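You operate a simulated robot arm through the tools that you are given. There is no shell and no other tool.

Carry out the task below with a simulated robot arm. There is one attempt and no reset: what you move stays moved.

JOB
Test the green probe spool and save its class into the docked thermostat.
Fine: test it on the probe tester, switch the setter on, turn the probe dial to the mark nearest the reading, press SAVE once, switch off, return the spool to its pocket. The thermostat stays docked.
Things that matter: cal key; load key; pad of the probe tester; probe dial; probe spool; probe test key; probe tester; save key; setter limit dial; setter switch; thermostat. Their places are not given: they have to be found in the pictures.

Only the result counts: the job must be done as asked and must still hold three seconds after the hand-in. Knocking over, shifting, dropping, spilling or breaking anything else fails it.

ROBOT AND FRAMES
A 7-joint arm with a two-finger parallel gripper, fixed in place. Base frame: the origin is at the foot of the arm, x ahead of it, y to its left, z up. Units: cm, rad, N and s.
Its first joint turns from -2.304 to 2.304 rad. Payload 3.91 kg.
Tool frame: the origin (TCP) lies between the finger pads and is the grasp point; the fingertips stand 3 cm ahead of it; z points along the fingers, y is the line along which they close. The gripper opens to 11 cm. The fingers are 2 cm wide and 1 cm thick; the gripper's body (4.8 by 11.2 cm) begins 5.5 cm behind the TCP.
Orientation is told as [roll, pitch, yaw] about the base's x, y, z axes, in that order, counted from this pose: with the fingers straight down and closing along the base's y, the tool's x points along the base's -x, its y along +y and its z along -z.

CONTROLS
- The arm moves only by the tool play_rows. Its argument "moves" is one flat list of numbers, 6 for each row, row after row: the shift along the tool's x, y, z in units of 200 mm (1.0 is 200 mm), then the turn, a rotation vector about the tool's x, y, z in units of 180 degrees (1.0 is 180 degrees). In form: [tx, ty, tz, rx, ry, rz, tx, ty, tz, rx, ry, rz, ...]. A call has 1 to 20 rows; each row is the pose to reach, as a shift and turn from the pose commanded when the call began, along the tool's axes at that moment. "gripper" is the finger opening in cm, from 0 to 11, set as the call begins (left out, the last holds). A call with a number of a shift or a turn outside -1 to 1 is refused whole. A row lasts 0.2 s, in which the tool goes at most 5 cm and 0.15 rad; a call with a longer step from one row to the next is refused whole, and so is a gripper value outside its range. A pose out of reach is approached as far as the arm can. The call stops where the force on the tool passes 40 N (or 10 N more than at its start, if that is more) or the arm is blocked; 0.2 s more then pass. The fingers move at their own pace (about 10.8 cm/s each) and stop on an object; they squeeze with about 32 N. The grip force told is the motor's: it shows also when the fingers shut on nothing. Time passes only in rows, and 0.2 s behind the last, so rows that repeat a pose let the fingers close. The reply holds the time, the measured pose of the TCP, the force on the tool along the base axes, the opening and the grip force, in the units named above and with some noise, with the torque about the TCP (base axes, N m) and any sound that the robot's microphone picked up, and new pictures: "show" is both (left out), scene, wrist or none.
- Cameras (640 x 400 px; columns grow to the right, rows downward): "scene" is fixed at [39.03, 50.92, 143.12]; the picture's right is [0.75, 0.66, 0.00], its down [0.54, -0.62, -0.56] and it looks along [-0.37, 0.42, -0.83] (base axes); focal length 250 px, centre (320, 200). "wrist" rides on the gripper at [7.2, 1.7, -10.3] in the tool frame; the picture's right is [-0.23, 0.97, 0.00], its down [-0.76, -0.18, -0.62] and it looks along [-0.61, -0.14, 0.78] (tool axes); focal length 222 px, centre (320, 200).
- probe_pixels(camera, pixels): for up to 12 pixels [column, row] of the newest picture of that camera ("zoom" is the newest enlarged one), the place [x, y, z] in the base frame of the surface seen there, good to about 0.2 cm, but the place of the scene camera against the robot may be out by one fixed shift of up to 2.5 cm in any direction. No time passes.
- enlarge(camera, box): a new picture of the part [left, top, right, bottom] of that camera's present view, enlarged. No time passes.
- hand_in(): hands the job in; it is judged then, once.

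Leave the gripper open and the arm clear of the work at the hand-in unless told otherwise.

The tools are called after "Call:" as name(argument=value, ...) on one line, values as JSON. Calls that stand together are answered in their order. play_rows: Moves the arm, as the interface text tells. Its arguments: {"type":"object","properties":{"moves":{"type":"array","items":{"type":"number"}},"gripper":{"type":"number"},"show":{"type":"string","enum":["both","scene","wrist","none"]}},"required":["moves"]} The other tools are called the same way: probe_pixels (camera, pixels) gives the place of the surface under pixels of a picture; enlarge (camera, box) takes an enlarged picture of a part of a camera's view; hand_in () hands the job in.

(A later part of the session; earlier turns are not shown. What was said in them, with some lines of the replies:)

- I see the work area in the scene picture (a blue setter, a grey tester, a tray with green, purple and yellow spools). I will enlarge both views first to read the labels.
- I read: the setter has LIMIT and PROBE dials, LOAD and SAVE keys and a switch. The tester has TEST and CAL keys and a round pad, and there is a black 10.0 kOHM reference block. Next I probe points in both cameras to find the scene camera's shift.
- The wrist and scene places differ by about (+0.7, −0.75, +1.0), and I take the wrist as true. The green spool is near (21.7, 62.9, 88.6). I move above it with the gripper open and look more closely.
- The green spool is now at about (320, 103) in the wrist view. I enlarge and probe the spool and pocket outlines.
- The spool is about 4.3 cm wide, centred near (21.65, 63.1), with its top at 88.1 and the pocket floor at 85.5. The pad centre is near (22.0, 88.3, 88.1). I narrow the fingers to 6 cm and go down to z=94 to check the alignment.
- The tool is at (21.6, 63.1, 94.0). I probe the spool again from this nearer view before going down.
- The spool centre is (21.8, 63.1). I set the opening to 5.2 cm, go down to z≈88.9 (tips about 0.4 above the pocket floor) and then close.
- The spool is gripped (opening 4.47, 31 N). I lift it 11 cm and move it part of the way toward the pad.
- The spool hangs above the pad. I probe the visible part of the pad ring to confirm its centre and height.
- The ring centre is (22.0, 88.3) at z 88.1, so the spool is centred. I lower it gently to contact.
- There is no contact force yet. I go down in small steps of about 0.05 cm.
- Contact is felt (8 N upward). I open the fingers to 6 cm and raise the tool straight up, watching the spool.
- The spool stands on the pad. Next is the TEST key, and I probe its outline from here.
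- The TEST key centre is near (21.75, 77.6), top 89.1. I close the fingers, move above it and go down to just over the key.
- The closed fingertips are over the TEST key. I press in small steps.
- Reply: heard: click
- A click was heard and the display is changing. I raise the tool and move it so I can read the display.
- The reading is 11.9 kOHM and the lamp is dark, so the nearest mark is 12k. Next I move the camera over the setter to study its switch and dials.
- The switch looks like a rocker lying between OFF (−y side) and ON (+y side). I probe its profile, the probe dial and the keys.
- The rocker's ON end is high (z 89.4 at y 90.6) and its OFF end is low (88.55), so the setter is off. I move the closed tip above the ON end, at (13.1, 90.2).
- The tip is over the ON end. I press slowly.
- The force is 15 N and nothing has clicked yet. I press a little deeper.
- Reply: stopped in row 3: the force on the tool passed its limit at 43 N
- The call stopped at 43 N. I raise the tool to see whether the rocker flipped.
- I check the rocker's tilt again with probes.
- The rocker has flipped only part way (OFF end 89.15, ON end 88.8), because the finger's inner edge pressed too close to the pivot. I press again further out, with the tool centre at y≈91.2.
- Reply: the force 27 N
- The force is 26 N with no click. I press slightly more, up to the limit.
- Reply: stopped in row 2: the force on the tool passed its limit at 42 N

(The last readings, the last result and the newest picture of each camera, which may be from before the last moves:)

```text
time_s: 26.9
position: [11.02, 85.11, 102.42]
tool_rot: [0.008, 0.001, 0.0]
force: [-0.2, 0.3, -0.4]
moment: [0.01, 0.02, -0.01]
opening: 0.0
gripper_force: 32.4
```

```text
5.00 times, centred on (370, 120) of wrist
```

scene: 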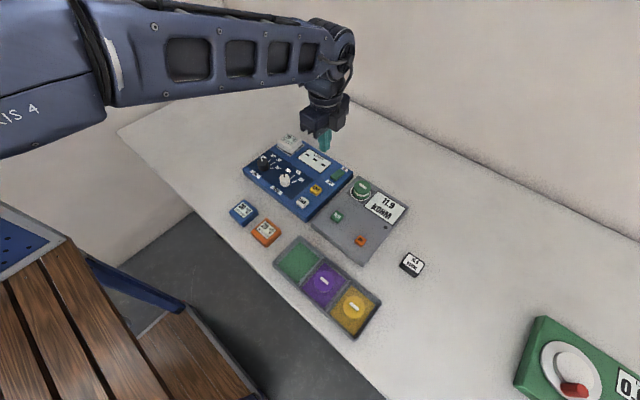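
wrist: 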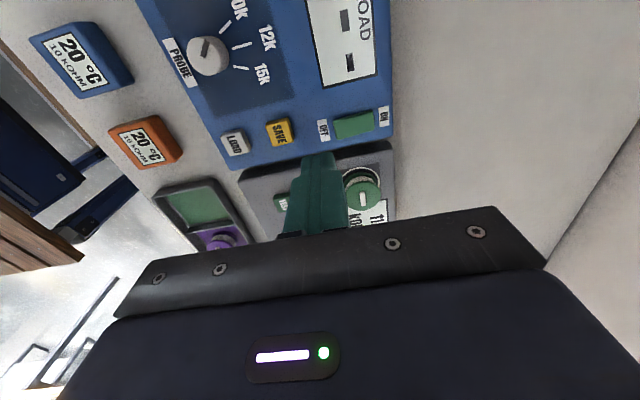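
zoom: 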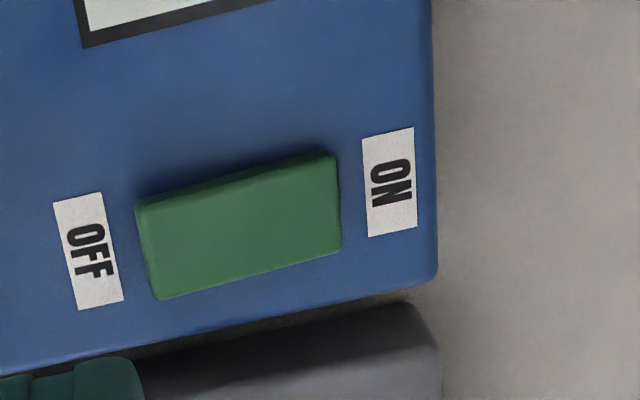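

Call:
probe_pixels(camera="wrist", pixels=[[337, 129], [342, 127], [348, 126], [355, 124], [362, 123], [369, 121], [373, 120], [384, 116], [322, 130], [354, 116], [354, 132]])

Call:
probe_pixels(camera="zoom", pixels=[[160, 240], [200, 230], [240, 220], [280, 210], [320, 200]])

```text
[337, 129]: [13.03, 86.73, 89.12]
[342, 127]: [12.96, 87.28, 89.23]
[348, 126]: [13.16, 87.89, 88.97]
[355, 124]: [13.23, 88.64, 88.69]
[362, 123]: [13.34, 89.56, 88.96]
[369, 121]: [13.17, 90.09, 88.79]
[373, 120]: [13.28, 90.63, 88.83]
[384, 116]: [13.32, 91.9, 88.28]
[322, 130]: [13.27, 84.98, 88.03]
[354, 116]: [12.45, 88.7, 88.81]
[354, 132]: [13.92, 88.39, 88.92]
```

```text
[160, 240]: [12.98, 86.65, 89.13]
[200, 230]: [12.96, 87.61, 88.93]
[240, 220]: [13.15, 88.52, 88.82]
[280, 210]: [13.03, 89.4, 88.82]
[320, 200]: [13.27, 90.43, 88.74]
```

Allowing for probe noise, the rocker now tilts the other way (OFF end high, ON end low), so the setter is on. Next I go over the PROBE dial near (3.9, 76.9), open the fingers to 6 cm and correct the small roll.

Call:
play_rows(moves=[0.1, -0.1, 0, 0.003, 0, 0, 0.2, -0.25, 0, 0.003, 0, 0, 0.3, -0.35, 0, 0.003, 0, 0, 0.358, -0.41, 0, 0.003, 0, 0, 0.358, -0.41, 0, 0.003, 0, 0], gripper=6)

Call:
enlarge(camera="wrist", box=[230, 30, 430, 180])

```text
time_s: 28.1
position: [3.83, 76.88, 102.56]
tool_rot: [-0.001, -0.001, 0.0]
force: [0.6, -0.1, -0.6]
moment: [-0.02, -0.03, -0.02]
opening: 5.99
gripper_force: 0.1
```

scene: 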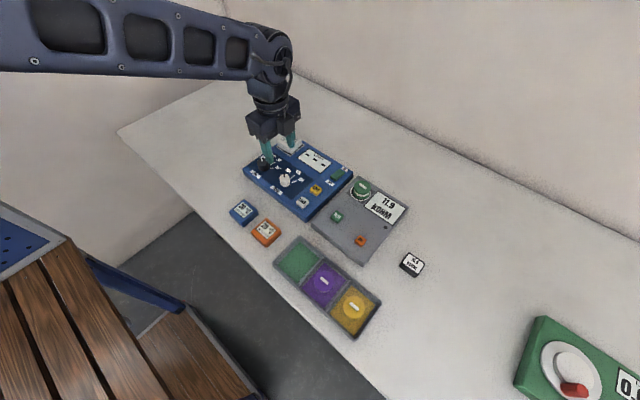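
wrist: 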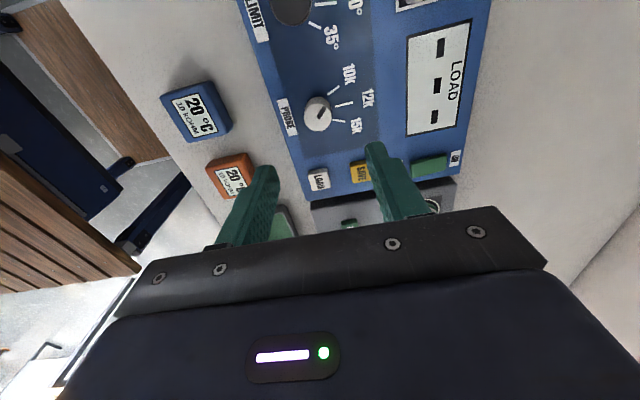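

```text
2.67 times, centred on (330, 105) of wrist
```

zoom: 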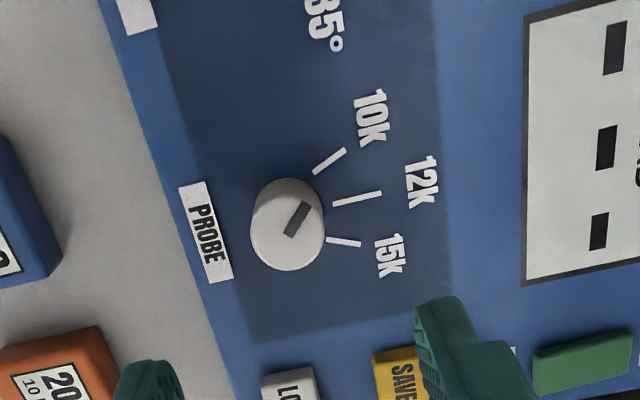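

I see the dial with its three marks. I probe the pointer ends, the mark ends and the rim to compute angles.

Call:
probe_pixels(camera="zoom", pixels=[[291, 231], [306, 208], [317, 171], [343, 151], [336, 203], [380, 195], [330, 240], [359, 244], [254, 236], [320, 236], [286, 266], [287, 205]])

Call:
enlarge(camera="wrist", box=[295, 70, 375, 140])

Call:
enlarge(camera="scene", box=[250, 145, 310, 195])

```text
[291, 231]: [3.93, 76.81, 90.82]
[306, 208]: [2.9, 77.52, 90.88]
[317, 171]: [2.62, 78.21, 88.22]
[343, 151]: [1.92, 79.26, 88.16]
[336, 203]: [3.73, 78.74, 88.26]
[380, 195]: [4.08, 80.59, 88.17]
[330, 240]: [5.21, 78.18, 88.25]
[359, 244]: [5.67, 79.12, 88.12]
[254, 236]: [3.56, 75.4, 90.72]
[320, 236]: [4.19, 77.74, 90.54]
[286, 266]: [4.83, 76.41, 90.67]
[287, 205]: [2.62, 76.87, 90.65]
```

```text
5.71 times, centred on (335, 105) of wrist
```

zoom: 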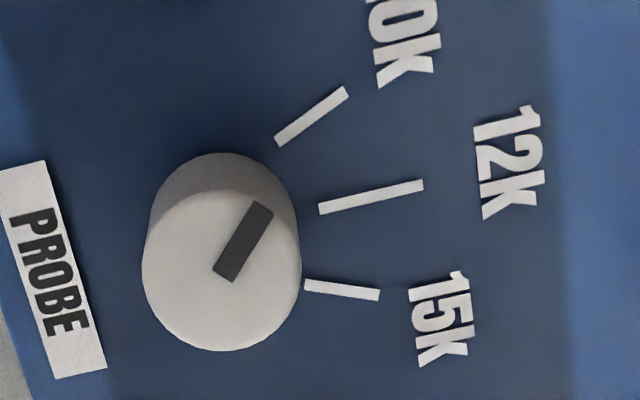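

```text
8.00 times, centred on (280, 170) of scene
```

zoom: 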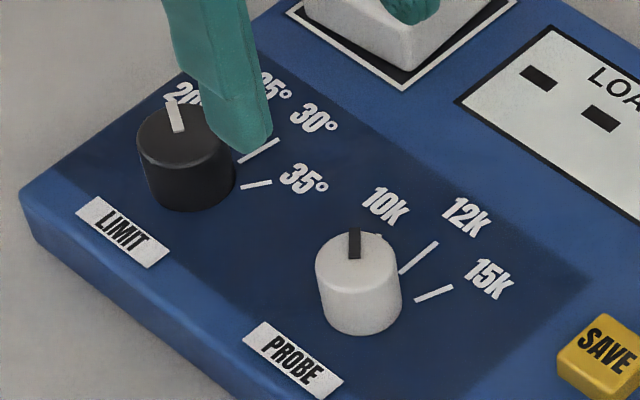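

The marks lie about 40° apart as seen from the dial's centre (≈(3.8, 76.7)), and the pointer is at 10k. The dial must turn about 40° clockwise seen from above. I go lower to centre the tool on the dial more precisely.

Call:
play_rows(moves=[0.003, -0.006, 0.2, 0, 0, 0, 0.005, -0.0115, 0.4, 0, 0, 0, 0.005, -0.0115, 0.4, 0, 0, 0], gripper=5, show="wrist")

Call:
enlarge(camera="wrist", box=[260, 80, 400, 190])

```text
time_s: 28.9
position: [3.73, 76.67, 94.44]
tool_rot: [-0.001, 0.0, 0.001]
force: [-0.5, 0.0, 0.0]
moment: [0.0, 0.0, -0.01]
opening: 5.0
gripper_force: 0.2
```

wrist: 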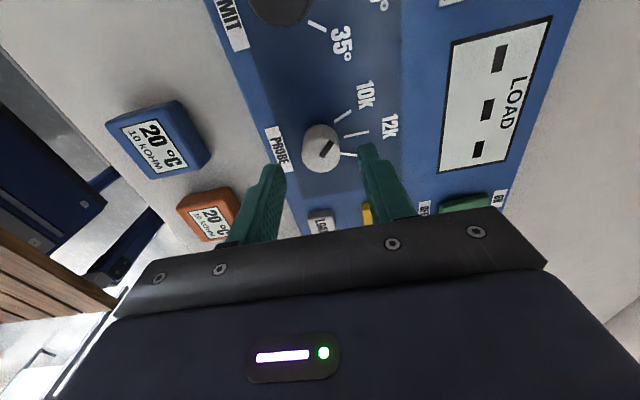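

```text
3.64 times, centred on (330, 135) of wrist
```

zoom: 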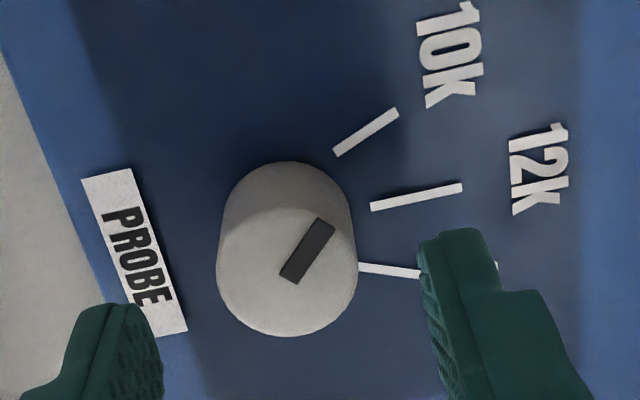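

Call:
probe_pixels(camera="zoom", pixels=[[220, 272], [354, 272], [287, 333], [287, 212], [287, 271], [325, 225], [292, 278], [335, 153], [397, 112], [374, 206], [461, 187], [362, 268]])

```text
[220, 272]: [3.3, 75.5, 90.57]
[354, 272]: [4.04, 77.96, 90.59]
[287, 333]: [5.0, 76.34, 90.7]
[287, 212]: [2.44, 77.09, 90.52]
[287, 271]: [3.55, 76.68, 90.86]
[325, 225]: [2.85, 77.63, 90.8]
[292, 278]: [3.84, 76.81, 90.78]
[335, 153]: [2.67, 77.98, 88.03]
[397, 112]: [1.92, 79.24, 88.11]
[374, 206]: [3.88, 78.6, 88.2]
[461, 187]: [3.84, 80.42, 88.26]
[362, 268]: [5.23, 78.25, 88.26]
```

The dial centre is (3.70, 76.72), diameter about 2.6, and the tool is at (3.73, 76.67), so it is well centred. I go down so the tips are just above the panel, then close.

Call:
play_rows(moves=[0, 0.001, 0.08, 0, 0, 0, 0, 0.001, 0.14, 0, 0, 0, 0, 0.001, 0.155, 0, 0, 0, 0, 0.001, 0.155, 0, 0, 0], gripper=5, show="none")

Call:
play_rows(moves=[0, 0, 0, 0, 0, 0, 0, 0, 0, 0, 0, 0, 0, 0, 0, 0, 0, 0], gripper=0)

```text
time_s: 29.9
position: [3.78, 76.72, 91.32]
tool_rot: [-0.002, 0.001, 0.001]
force: [-0.1, 0.5, -0.6]
moment: [0.01, 0.01, -0.02]
opening: 4.99
gripper_force: 0.3
```

```text
time_s: 30.7
position: [3.88, 76.75, 91.42]
tool_rot: [-0.002, 0.0, 0.002]
force: [-0.8, 5.8, -1.8]
moment: [0.78, 0.05, -0.01]
opening: 2.76
gripper_force: 44.9
```

scene: 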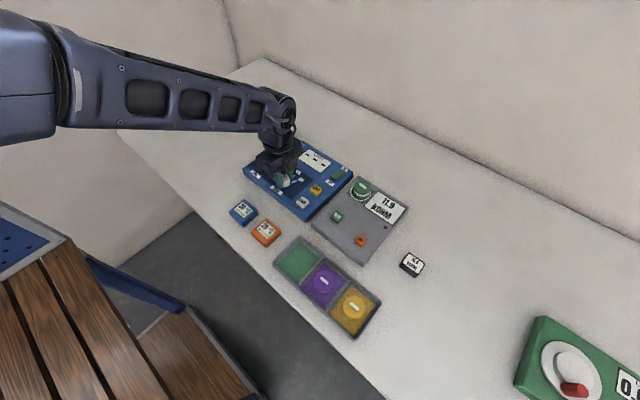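
wrist: 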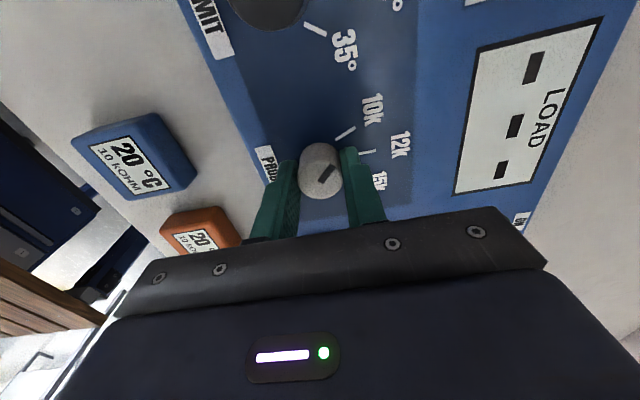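

The dial is gripped (opening 2.76, small side force). I turn +40° about the tool axis, from 10k toward 12k.

Call:
play_rows(moves=[0, 0, 0, 0, 0, 0.044, 0, 0, 0, 0, 0, 0.088, 0, 0, 0, 0, 0, 0.132, 0, 0, 0, 0, 0, 0.176, 0, 0, 0, 0, 0, 0.222, 0, 0, 0, 0, 0, 0.222, 0, 0, 0, 0, 0, 0.222])

Call:
enlarge(camera="wrist", box=[250, 80, 400, 220])

Call:
enlarge(camera="scene", box=[250, 145, 330, 205])

```text
time_s: 32.3
position: [3.78, 76.69, 91.38]
tool_rot: [-0.002, -0.001, -0.698]
force: [-3.8, 13.8, -5.8]
moment: [0.64, -0.55, -0.04]
opening: 2.77
gripper_force: 45.6
```

scene: 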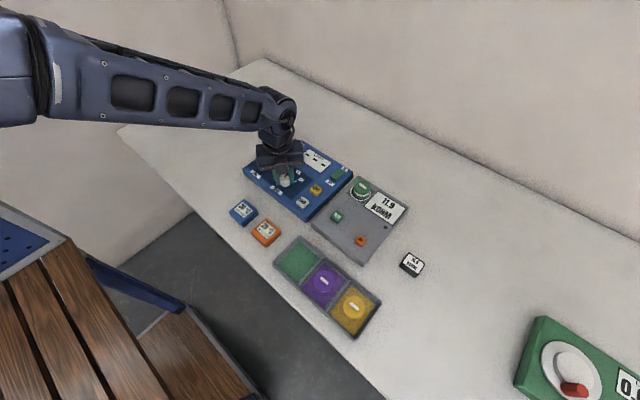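
wrist: 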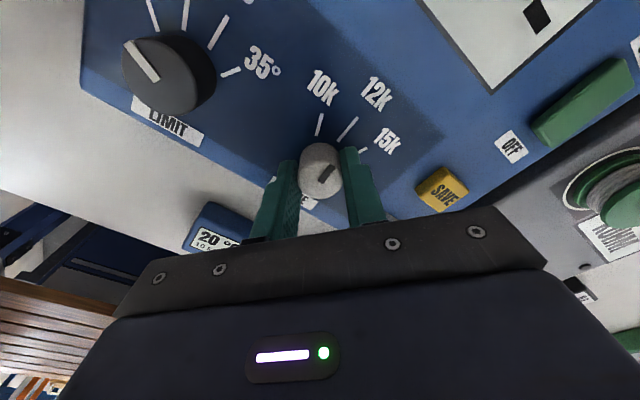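

```text
2.86 times, centred on (325, 150) of wrist
```

zoom: 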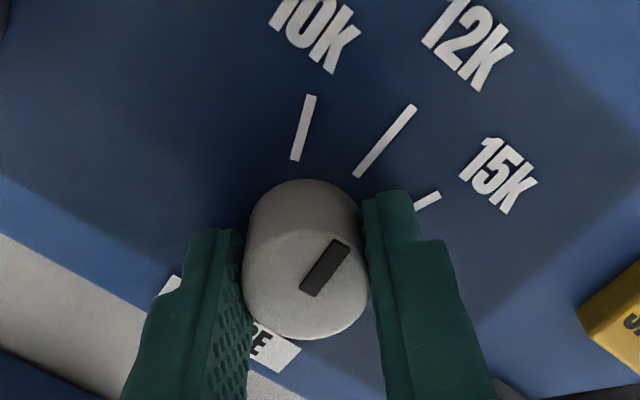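

```text
6.67 times, centred on (290, 175) of scene
```

zoom: 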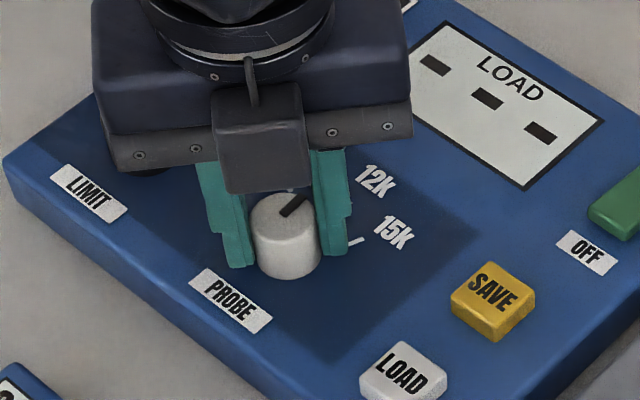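

The pointer has followed the turn and now looks parallel to the 12k mark. I probe the pointer and the mark to check the angle.

Call:
probe_pixels(camera="wrist", pixels=[[322, 181], [332.5, 165.5], [338, 141], [357, 118], [316, 136], [321, 114], [318, 151], [320, 200]])

```text
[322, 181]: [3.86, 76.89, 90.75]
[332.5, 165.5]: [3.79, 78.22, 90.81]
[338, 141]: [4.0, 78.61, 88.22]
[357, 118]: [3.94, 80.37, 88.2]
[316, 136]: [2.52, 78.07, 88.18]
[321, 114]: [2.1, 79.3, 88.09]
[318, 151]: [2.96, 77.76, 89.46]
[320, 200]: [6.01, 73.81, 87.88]
```

The pointer tip and the 12k mark now lie in the same direction (about 3° from +y). I open the fingers, lift straight up, then turn back and look.

Call:
play_rows(moves=[0, 0, 0, 0, 0, 0, 0, 0, 0, 0, 0, 0, 0, 0, 0, 0, 0, 0, 0, 0, -0.1, 0, 0, 0, 0, 0, -0.3, 0, 0, 0, 0, 0, -0.5, 0, 0, 0, 0, 0, -0.55, 0, 0, -0.044, 0, 0, -0.55, 0, 0, -0.088, 0, 0, -0.55, 0, 0, -0.132, 0, 0, -0.55, 0, 0, -0.176, 0, 0, -0.55, 0, 0, -0.222, 0, 0, -0.55, 0, 0, -0.222], gripper=5)

Call:
enlarge(camera="wrist", box=[250, 40, 400, 180])

Call:
enlarge(camera="scene", box=[240, 130, 380, 220])

```text
time_s: 34.9
position: [3.82, 76.77, 102.31]
tool_rot: [-0.003, -0.001, 0.001]
force: [0.6, -0.1, -0.2]
moment: [-0.01, -0.02, 0.03]
opening: 5.02
gripper_force: 0.0
```

scene: 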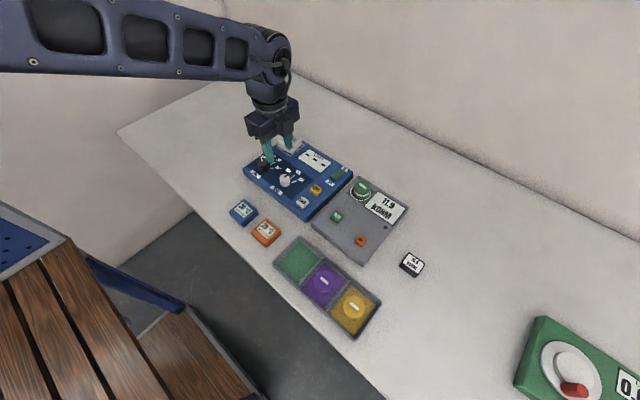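
wrist: 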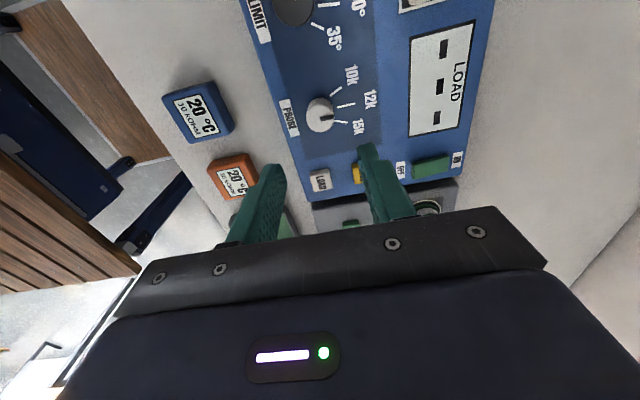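

```text
2.86 times, centred on (325, 110) of wrist
```

zoom: 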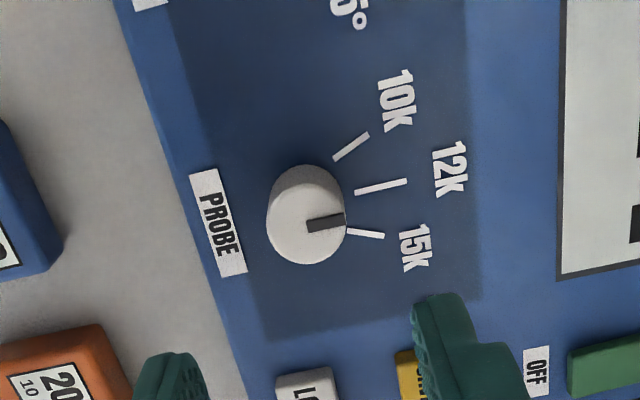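

```text
4.44 times, centred on (310, 175) of scene
```

zoom: 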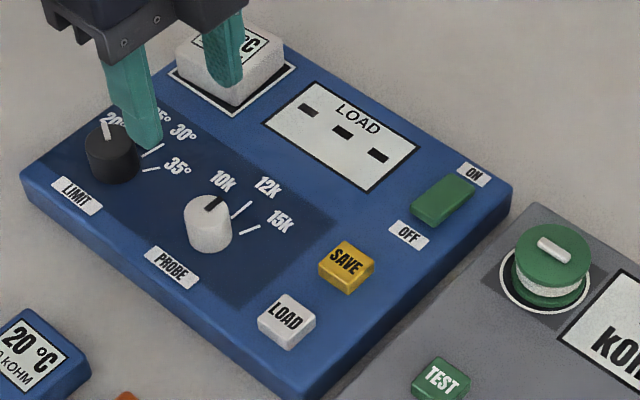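

In the wrist zoom the pointer is parallel to the 12k mark. I double-check in the scene view.

Call:
enlarge(camera="scene", box=[270, 155, 310, 190])

Call:
probe_pixels(camera="wrist", pixels=[[322, 118.5], [333, 116.8], [338, 107], [354, 104], [336, 121.5], [347, 122.7], [330, 95], [341, 87.5]])

```text
11.43 times, centred on (290, 172) of scene
```

zoom: 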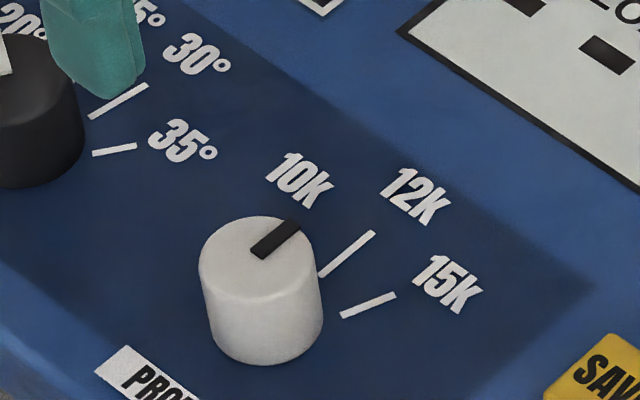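

```text
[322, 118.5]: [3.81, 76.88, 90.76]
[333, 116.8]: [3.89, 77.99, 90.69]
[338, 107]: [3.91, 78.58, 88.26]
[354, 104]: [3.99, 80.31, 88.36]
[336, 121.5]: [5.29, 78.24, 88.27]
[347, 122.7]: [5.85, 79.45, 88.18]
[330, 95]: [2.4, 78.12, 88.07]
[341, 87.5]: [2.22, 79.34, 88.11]
```

The pointer (4°) matches the 12k mark (3°). Next I close the fingers and go above the SAVE key at (12.05, 80.3).

Call:
play_rows(moves=[-0.2, 0.09, 0, 0, 0, 0, -0.415, 0.179, 0, 0, 0, 0, -0.415, 0.179, 0.2, 0, 0, 0, -0.415, 0.179, 0.4, 0, 0, 0, -0.415, 0.179, 0.485, 0, 0, 0, -0.415, 0.179, 0.485, 0, 0, 0], gripper=0)

Call:
enlarge(camera="wrist", box=[220, 80, 420, 240])

```text
time_s: 36.3
position: [12.12, 80.28, 92.66]
tool_rot: [-0.003, 0.001, 0.001]
force: [0.7, -0.4, 0.1]
moment: [0.0, 0.02, 0.01]
opening: 0.0
gripper_force: 32.4
```

scene: 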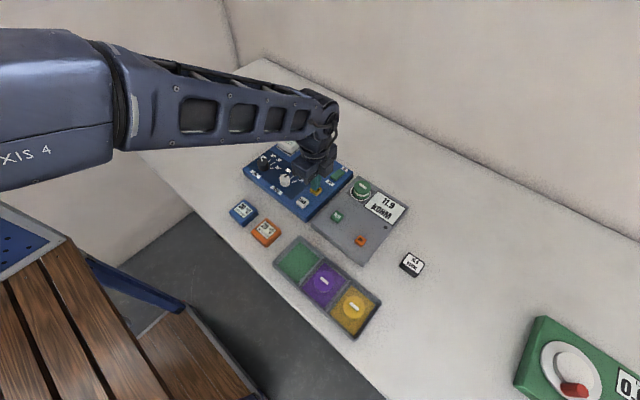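
wrist: 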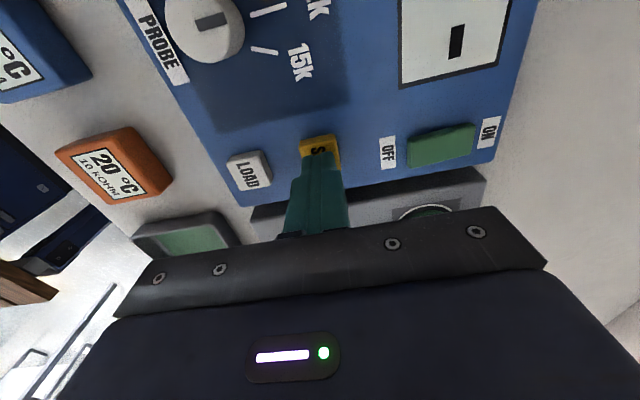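

```text
2.50 times, centred on (320, 160) of wrist
```

zoom: 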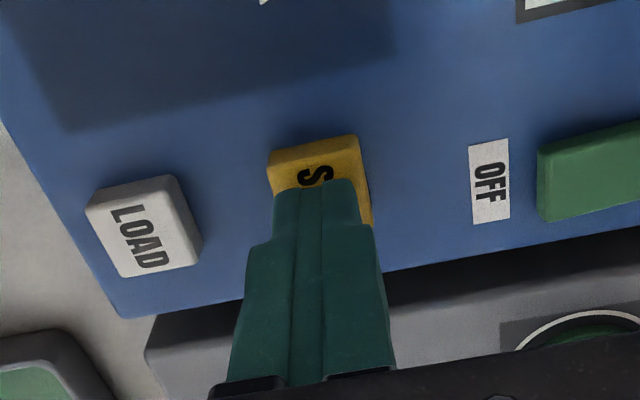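

The tip is over the SAVE key. I press it once, in small steps.

Call:
play_rows(moves=[0, 0, 0.025, 0, 0, 0, 0, 0, 0.04, 0, 0, 0, 0, 0, 0.048, 0, 0, 0, 0, 0, 0.054, 0, 0, 0, 0, 0, 0.06, 0, 0, 0], show="wrist")

```text
time_s: 37.5
position: [12.15, 80.25, 91.51]
tool_rot: [-0.001, 0.0, -0.001]
force: [0.7, -3.9, 8.5]
moment: [-0.11, -0.02, -0.01]
opening: 0.02
gripper_force: 32.0
heard: click
```

wrist: 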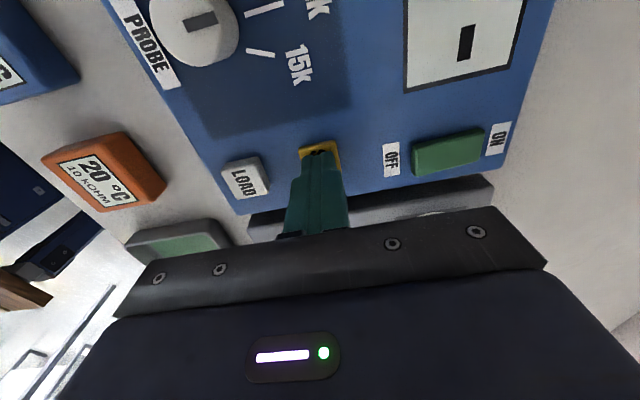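

A click was heard. I raise the tool, wait and check the thermostat label.

Call:
play_rows(moves=[0, 0, -0.1, 0, 0, 0, 0, 0, -0.3, 0, 0, 0, 0, 0, -0.5, 0, 0, 0, 0, 0.1, -0.55, 0, 0, 0, 0, 0.1, -0.55, 0, 0, 0])

Call:
enlarge(camera="scene", box=[240, 130, 380, 220])

Call:
enlarge(camera="scene", box=[270, 128, 310, 158])

```text
time_s: 38.7
position: [12.18, 82.21, 102.46]
tool_rot: [-0.005, 0.0, -0.001]
force: [-0.4, -1.1, 0.8]
moment: [0.0, -0.02, 0.0]
opening: 0.0
gripper_force: 31.8
```

scene: 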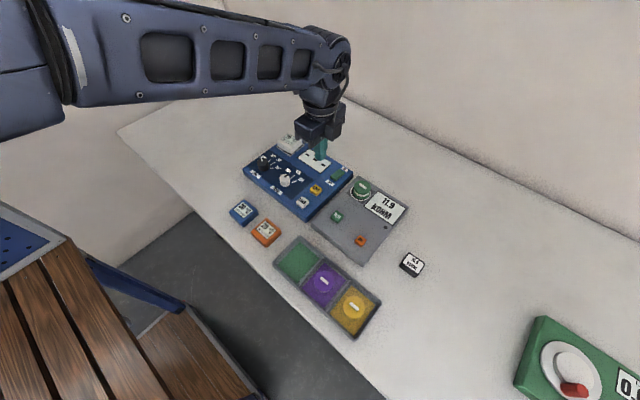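
wrist: 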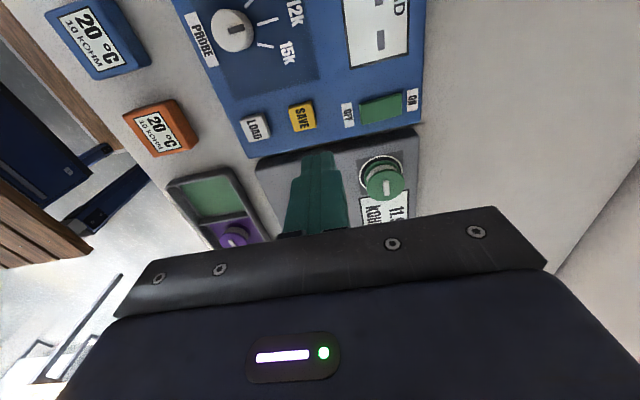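

```text
4.44 times, centred on (310, 175) of scene
```

zoom: 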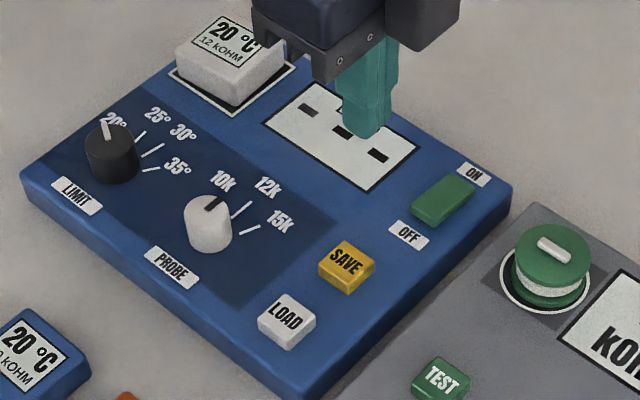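

```text
13.33 times, centred on (290, 143) of scene
```

zoom: 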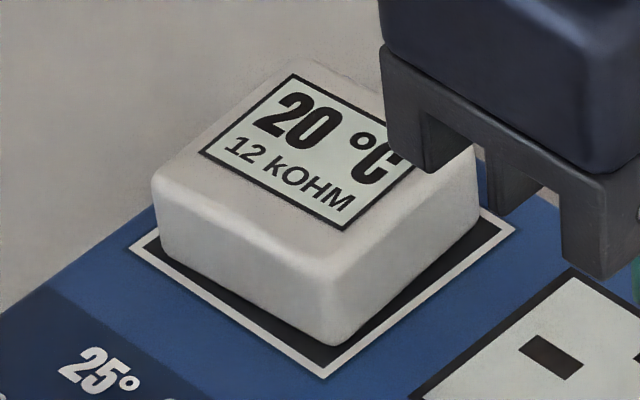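

The label now reads 20 °C / 12 kOHM, so the save worked. Next I switch off by pressing the rocker's OFF end near (13.1, 86.1).

Call:
play_rows(moves=[-0.03, 0.1, 0.05, 0, 0, 0, -0.05, 0.19, 0.1, 0, 0, 0, -0.05, 0.19, 0.25, 0, 0, 0, -0.05, 0.19, 0.4, 0, 0, 0, -0.05, 0.19, 0.47, 0, 0, 0, -0.05, 0.19, 0.47, 0, 0, 0], show="wrist")

Call:
play_rows(moves=[0, 0, 0.03, 0, 0, 0, 0, 0, 0.045, 0, 0, 0, 0, 0, 0.055, 0, 0, 0, 0, 0, 0.065, 0, 0, 0, 0, 0, 0.075, 0, 0, 0, 0, 0, 0.083, 0, 0, 0, 0, 0, 0.09, 0, 0, 0, 0, 0, 0.097, 0, 0, 0], show="wrist")

```text
time_s: 40.1
position: [13.01, 85.92, 92.93]
tool_rot: [-0.002, -0.001, -0.001]
force: [0.7, 0.8, 1.1]
moment: [0.0, -0.02, -0.03]
opening: 0.0
gripper_force: 32.3
```

wrist: 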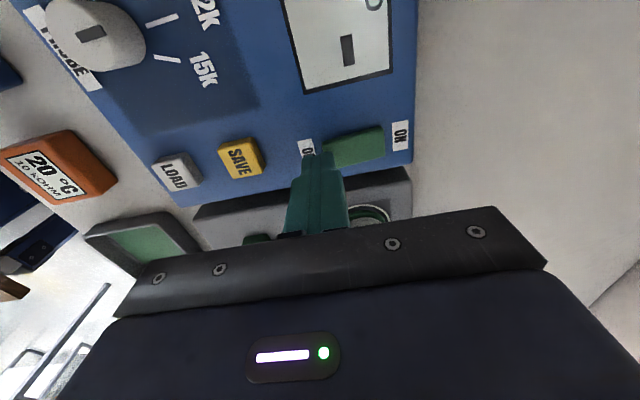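

```text
time_s: 41.8
position: [12.94, 86.26, 91.65]
tool_rot: [0.002, 0.001, 0.0]
force: [0.5, -10.8, 11.6]
moment: [-0.22, 0.04, 0.0]
opening: 0.0
gripper_force: 32.3
stopped in row 8: the force on the tool passed its limit at 42 N (the readings are from after the stop); the commanded pose is now the measured one
```

wrist: 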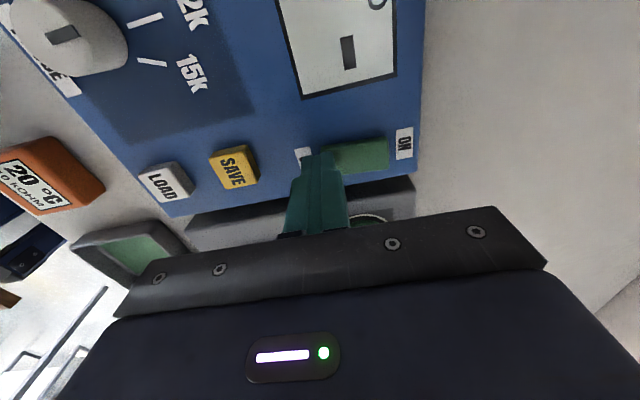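

The force limit was reached, as it was at the ON end. I raise the tool and check the rocker's tilt.

Call:
play_rows(moves=[0, 0, -0.1, 0, 0, 0, 0, 0, -0.3, 0, 0, 0, 0, 0, -0.5, 0, 0, 0, 0.1, 0, -0.55, 0, 0, 0, 0.1, -0.1, -0.55, 0, 0, 0, 0.1, -0.1, -0.55, 0, 0, 0])

Call:
enlarge(camera="wrist", box=[320, 80, 420, 160])

Call:
enlarge(camera="scene", box=[300, 150, 380, 210])

```text
time_s: 43.2
position: [11.07, 84.01, 102.52]
tool_rot: [0.003, 0.0, -0.002]
force: [-0.2, -0.3, 0.1]
moment: [0.01, 0.0, 0.01]
opening: 0.01
gripper_force: 32.5
```

scene: 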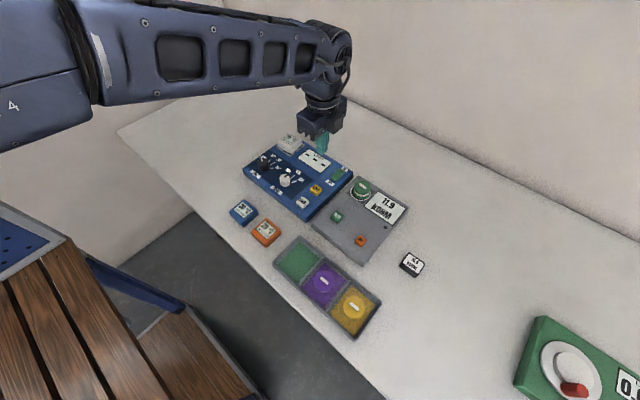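
wrist: 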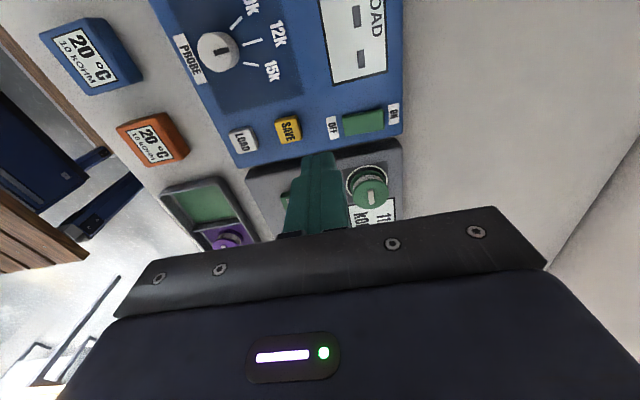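

```text
5.00 times, centred on (370, 120) of wrist
```

zoom: 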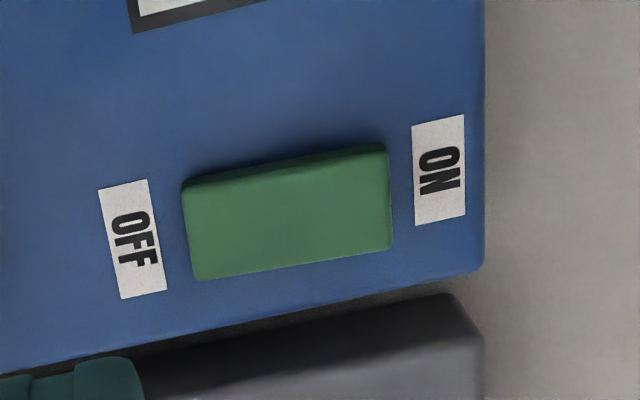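

```text
6.67 times, centred on (340, 180) of scene
```

zoom: 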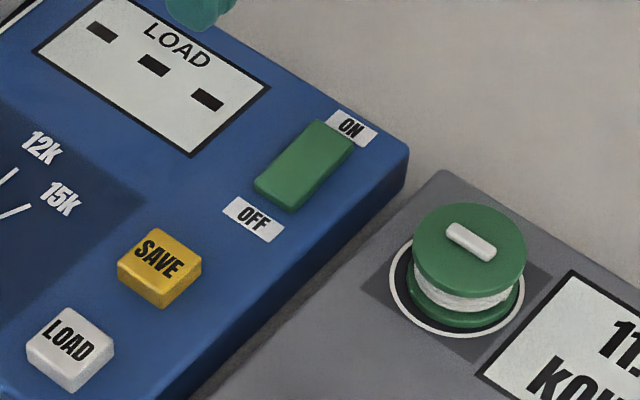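

The scene view matches the original off picture, where the raised ON end overlaps the ON label. I probe to confirm.

Call:
probe_pixels(camera="wrist", pixels=[[345, 126], [352, 124], [359, 123], [366, 121], [373, 119], [379, 117], [370, 190], [352, 188], [387, 188], [371, 178]])

```text
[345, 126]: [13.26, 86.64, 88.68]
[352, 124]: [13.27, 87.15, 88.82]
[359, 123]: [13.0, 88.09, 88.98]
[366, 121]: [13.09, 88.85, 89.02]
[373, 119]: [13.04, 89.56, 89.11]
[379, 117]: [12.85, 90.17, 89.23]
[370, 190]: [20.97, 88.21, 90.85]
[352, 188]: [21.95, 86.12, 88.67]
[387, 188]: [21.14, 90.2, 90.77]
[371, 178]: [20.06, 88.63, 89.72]
```

The setter is off again. Next I go above the spool on the pad with the fingers open 6 cm.

Call:
play_rows(moves=[-0.2, 0.07, 0, 0, 0, 0, -0.4, 0.14, 0, 0, 0, 0, -0.55, 0.197, 0, 0, 0, 0, -0.55, 0.197, 0.15, 0, 0, 0, -0.55, 0.197, 0.3, 0, 0, 0, -0.55, 0.197, 0.3, 0, 0, 0], gripper=6, show="wrist")

Call:
enlarge(camera="wrist", box=[230, 70, 430, 240])

```text
time_s: 44.6
position: [22.15, 88.11, 96.56]
tool_rot: [0.003, 0.0, 0.0]
force: [-0.7, -0.8, -0.6]
moment: [0.01, 0.01, -0.02]
opening: 6.0
gripper_force: 0.0
```

wrist: 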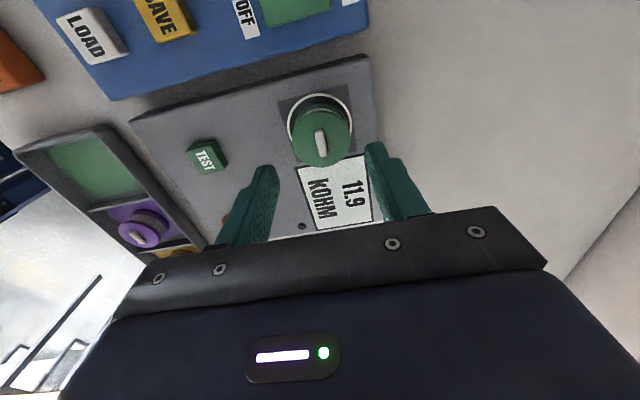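

```text
2.35 times, centred on (330, 155) of wrist
```

zoom: 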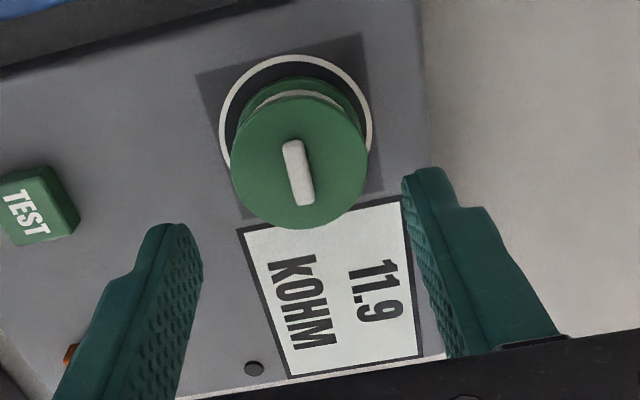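

The tool is well aligned with the spool. I go down to z≈91.5 with a 5.4 cm opening, then close.

Call:
play_rows(moves=[0, 0, 0.1, 0, 0, 0, 0, 0, 0.2, 0, 0, 0, 0, 0, 0.2575, 0, 0, 0, 0, 0, 0.2575, 0, 0, 0], gripper=5.4, show="wrist")

Call:
play_rows(moves=[0, 0, 0, 0, 0, 0, 0, 0, 0, 0, 0, 0, 0, 0, 0, 0, 0, 0], gripper=0, show="wrist")

```text
time_s: 45.6
position: [22.03, 88.11, 91.49]
tool_rot: [0.003, -0.001, 0.0]
force: [0.3, -0.2, -0.7]
moment: [0.01, 0.0, -0.01]
opening: 5.4
gripper_force: 0.0
```

wrist: 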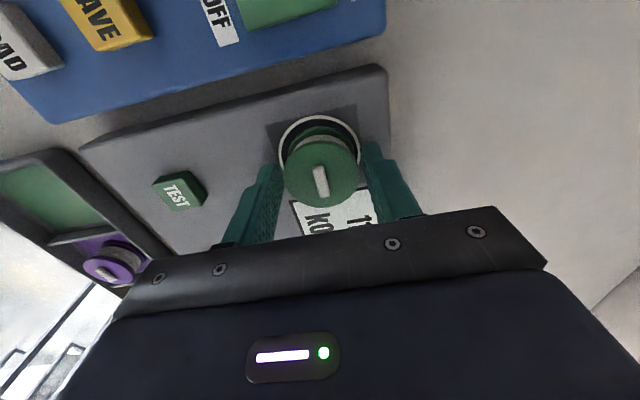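

```text
time_s: 46.4
position: [22.08, 88.11, 91.47]
tool_rot: [0.002, 0.0, -0.001]
force: [0.8, -0.2, 1.1]
moment: [-0.06, -0.03, -0.01]
opening: 4.45
gripper_force: 32.1
```

wrist: 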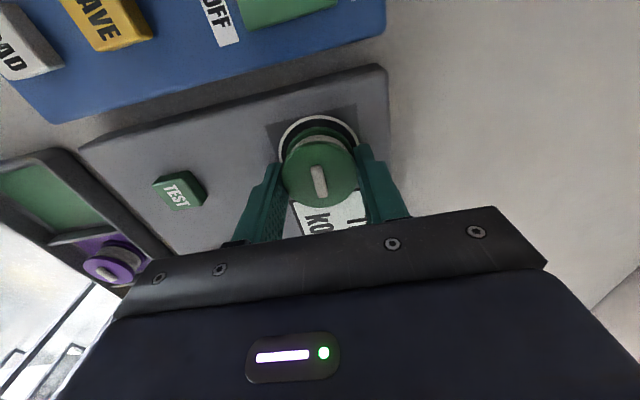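

The spool is gripped (4.45). I lift it and carry it back toward its pocket.

Call:
play_rows(moves=[0, 0, -0.1, 0, 0, 0, 0, 0, -0.25, 0, 0, 0, 0, 0, -0.4, 0, 0, 0, 0, 0, -0.425, 0, 0, 0, 0, -0.1, -0.425, 0, 0, 0, 0, -0.3, -0.425, 0, 0, 0, 0, -0.5, -0.425, 0, 0, 0, 0, -0.6, -0.425, 0, 0, 0], show="none")

Call:
play_rows(moves=[0.01, -0.15, 0, 0, 0, 0, 0.01, -0.35, 0, 0, 0, 0, 0.01, -0.55, 0, 0, 0, 0, 0.01, -0.6575, 0, 0, 0, 0, 0.01, -0.6575, 0.1, 0, 0, 0, 0.01, -0.6575, 0.25, 0, 0, 0, 0.01, -0.6575, 0.3, 0, 0, 0, 0.01, -0.6575, 0.3, 0, 0, 0])

Call:
enlarge(camera="wrist", box=[220, 70, 420, 240])

```text
time_s: 48.2
position: [21.98, 76.03, 99.87]
tool_rot: [0.002, 0.001, 0.001]
force: [0.3, 1.1, -1.7]
moment: [0.0, -0.04, -0.02]
opening: 4.45
gripper_force: 32.5
```

```text
time_s: 50.0
position: [21.95, 62.89, 93.87]
tool_rot: [0.002, 0.0, 0.0]
force: [-0.2, -0.2, -1.1]
moment: [-0.01, 0.0, 0.0]
opening: 4.47
gripper_force: 31.7
```

scene: 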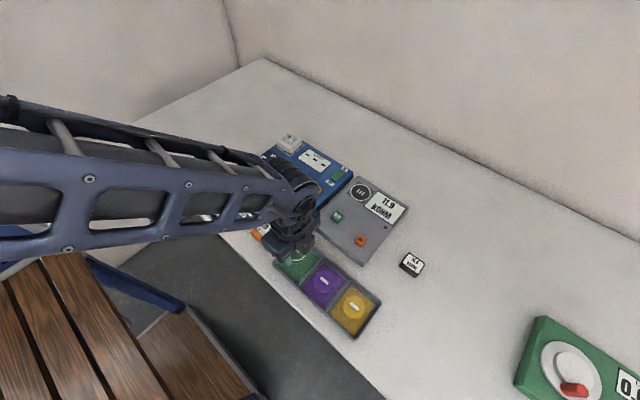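
wrist: 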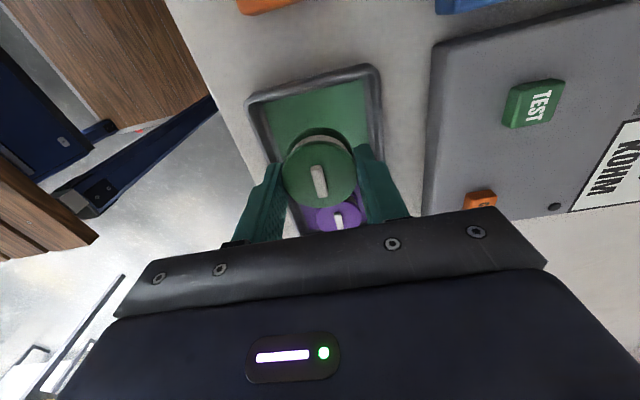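

```text
2.35 times, centred on (320, 155) of wrist
```

zoom: 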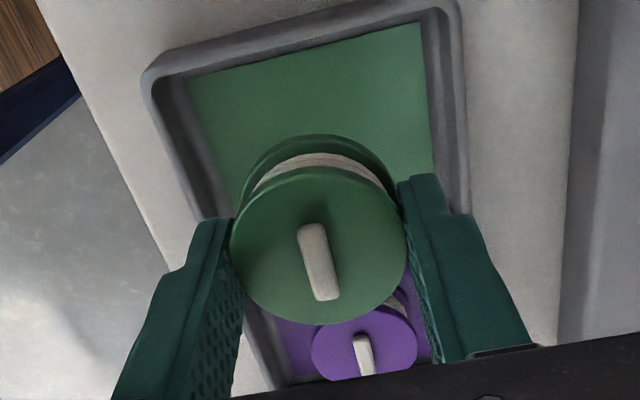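

The spool is above its green pocket. I lower it almost to the floor, then in small steps to contact.

Call:
play_rows(moves=[0, 0, 0.08, 0, 0, 0, 0, 0, 0.16, 0, 0, 0, 0, 0, 0.22, 0, 0, 0, 0, 0, 0.24, 0, 0, 0, 0, 0, 0.248, 0, 0, 0, 0, 0, 0.248, 0, 0, 0], show="wrist")

```text
time_s: 51.4
position: [21.76, 63.04, 88.9]
tool_rot: [0.003, 0.0, 0.0]
force: [-0.3, 0.1, 0.4]
moment: [0.02, 0.01, 0.0]
opening: 4.4
gripper_force: 31.7
```

wrist: 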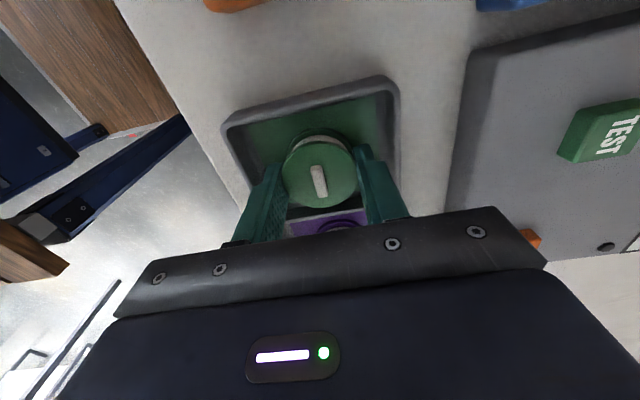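

Call:
play_rows(moves=[0, 0, 0.003, 0, 0, 0, 0, 0, 0.006, 0, 0, 0, 0, 0, 0.006, 0, 0, 0], show="none")

```text
time_s: 52.2
position: [21.84, 62.96, 88.84]
tool_rot: [0.002, -0.002, 0.001]
force: [0.1, 0.6, 9.8]
moment: [-0.02, 0.04, -0.01]
opening: 4.44
gripper_force: 31.7
```

There is contact with the pocket floor (10 N). I open to 5.4 cm, wait, and lift straight up well clear.

Call:
play_rows(moves=[0, 0, 0, 0, 0, 0, 0, 0, 0, 0, 0, 0, 0, 0, 0, 0, 0, 0, 0, 0, -0.05, 0, 0, 0, 0, 0, -0.15, 0, 0, 0, 0, 0, -0.35, 0, 0, 0, 0, 0, -0.55, 0, 0, 0, 0, 0, -0.75, 0, 0, 0, 0, 0, -0.75, 0, 0, 0], gripper=5.4)

Call:
enlarge(camera="wrist", box=[265, 40, 385, 160])

```text
time_s: 54.2
position: [21.77, 63.01, 103.84]
tool_rot: [0.002, 0.0, -0.001]
force: [0.5, 0.6, -0.9]
moment: [-0.02, 0.01, -0.03]
opening: 5.4
gripper_force: 0.1
```

scene: 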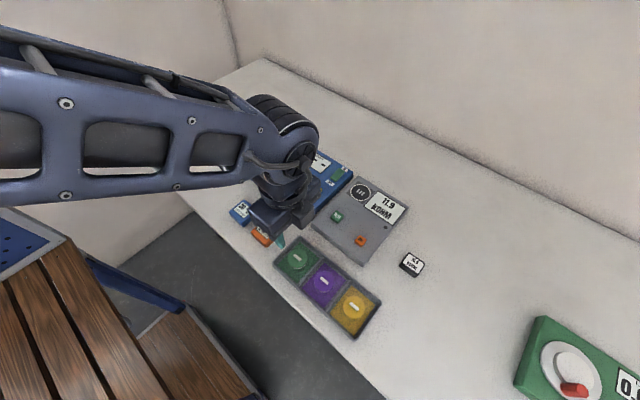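
wrist: 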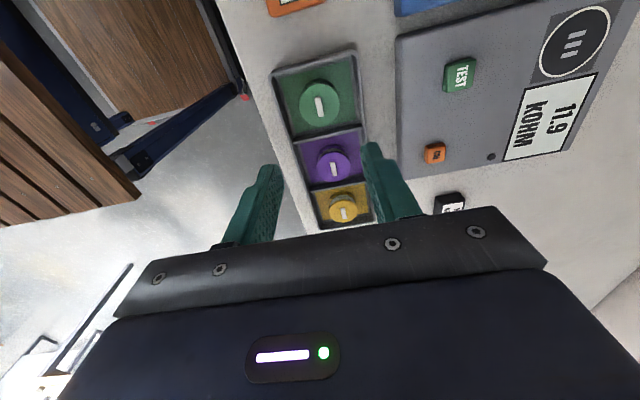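

```text
3.33 times, centred on (325, 100) of wrist
```

zoom: 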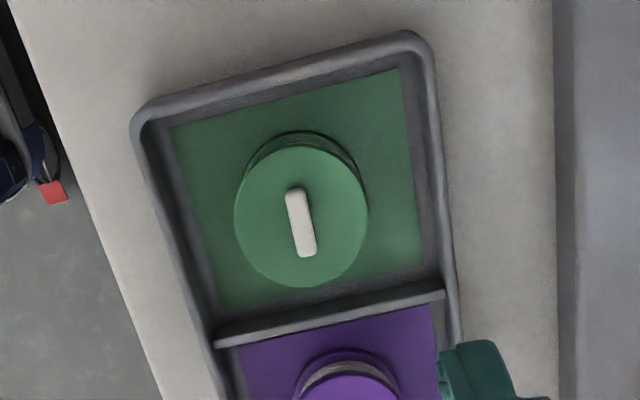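

The spool sits in its pocket. I open the gripper fully, go back near the starting pose and do a last check of everything.

Call:
play_rows(moves=[0, 0, -0.2, 0, 0, 0, 0, 0, -0.4, 0, 0, 0, 0.05, -0.05, -0.6, 0, 0, 0, 0.15, -0.12, -0.75, 0, 0, 0, 0.25, -0.2, -0.85, 0, 0, 0, 0.35, -0.25, -0.9, 0, 0, 0, 0.35, -0.25, -0.9, 0, 0, 0], gripper=11)

Call:
enlarge(camera="scene", box=[230, 120, 360, 220])

Call:
enlarge(camera="scene", box=[260, 170, 430, 340])

```text
time_s: 55.8
position: [14.89, 57.97, 121.69]
tool_rot: [0.0, 0.001, -0.001]
force: [0.3, 0.2, 1.2]
moment: [0.0, 0.0, 0.02]
opening: 11.0
gripper_force: 0.1
```

scene: 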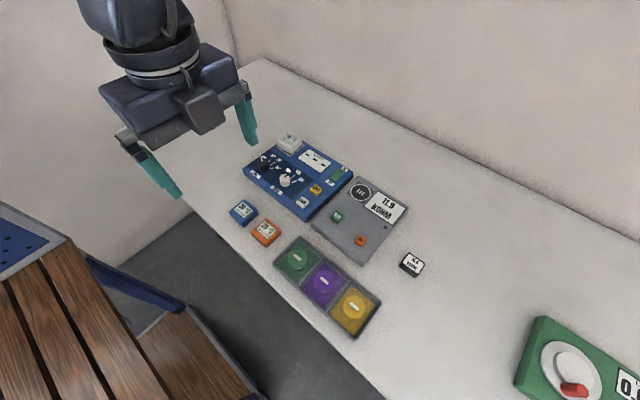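
wrist: 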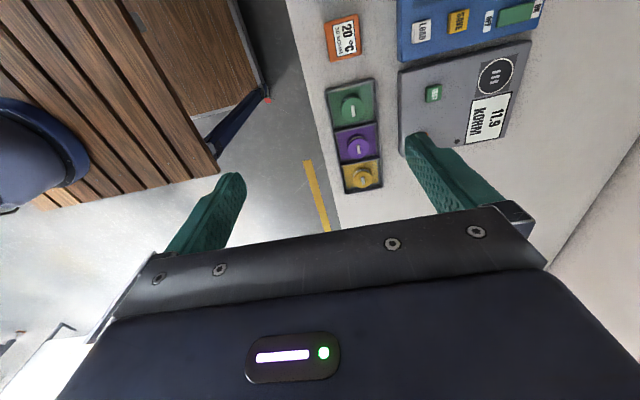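

```text
4.00 times, centred on (295, 170) of scene
```

zoom: 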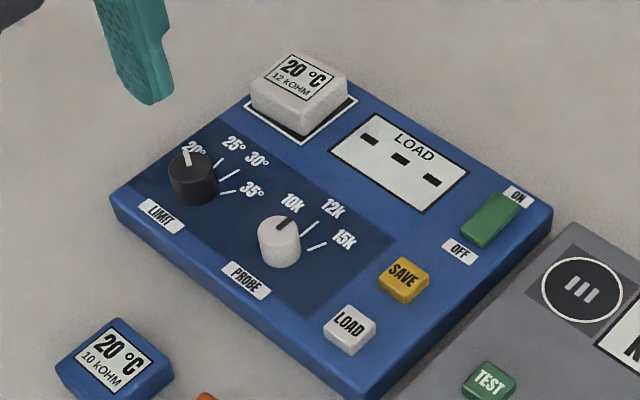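

```text
2.35 times, centred on (345, 255) of scene
```

zoom: 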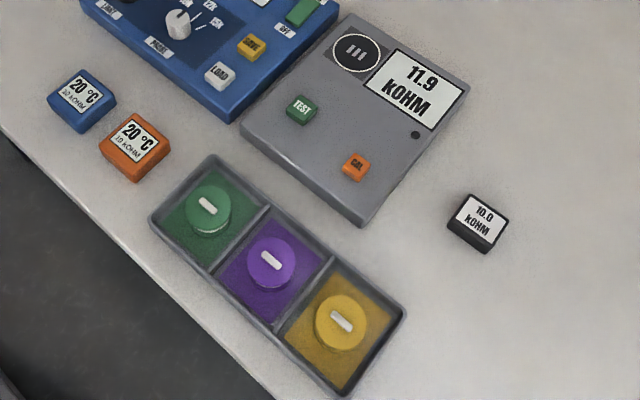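

Everything is as asked: the docked thermostat reads 20 °C / 12 kOHM, the setter is off, the green spool is back in its pocket, and nothing else has moved. I hand in the job.

Call:
hand_in()

```text
The job is handed in.
```

I tested the green spool and saved its class, 12k, into the docked thermostat, then handed the job in. The hand-in reply gave no verdict.

- **Test:** the tester read 11.9 kOHM, so I turned the probe dial from 10k to the 12k mark. I did not check the tester against the 10.0 kOHM reference block; its lamp stayed dark throughout.
- **Save:** I pressed SAVE once. The thermostat's label changed from 20 °C / 10 kOHM to 20 °C / 12 kOHM. It stayed docked, and the limit dial stayed at 20°.
- **Setter switch:** there was no click, and pressing it reached the 40 N force limit each time. I pressed the ON end a second time because it looked only partly tilted. When I switched off, the rocker returned to its original tilt.
- **Spool:** it is back in its green pocket, and nothing else appears to have moved. The gripper is open and the arm is clear.
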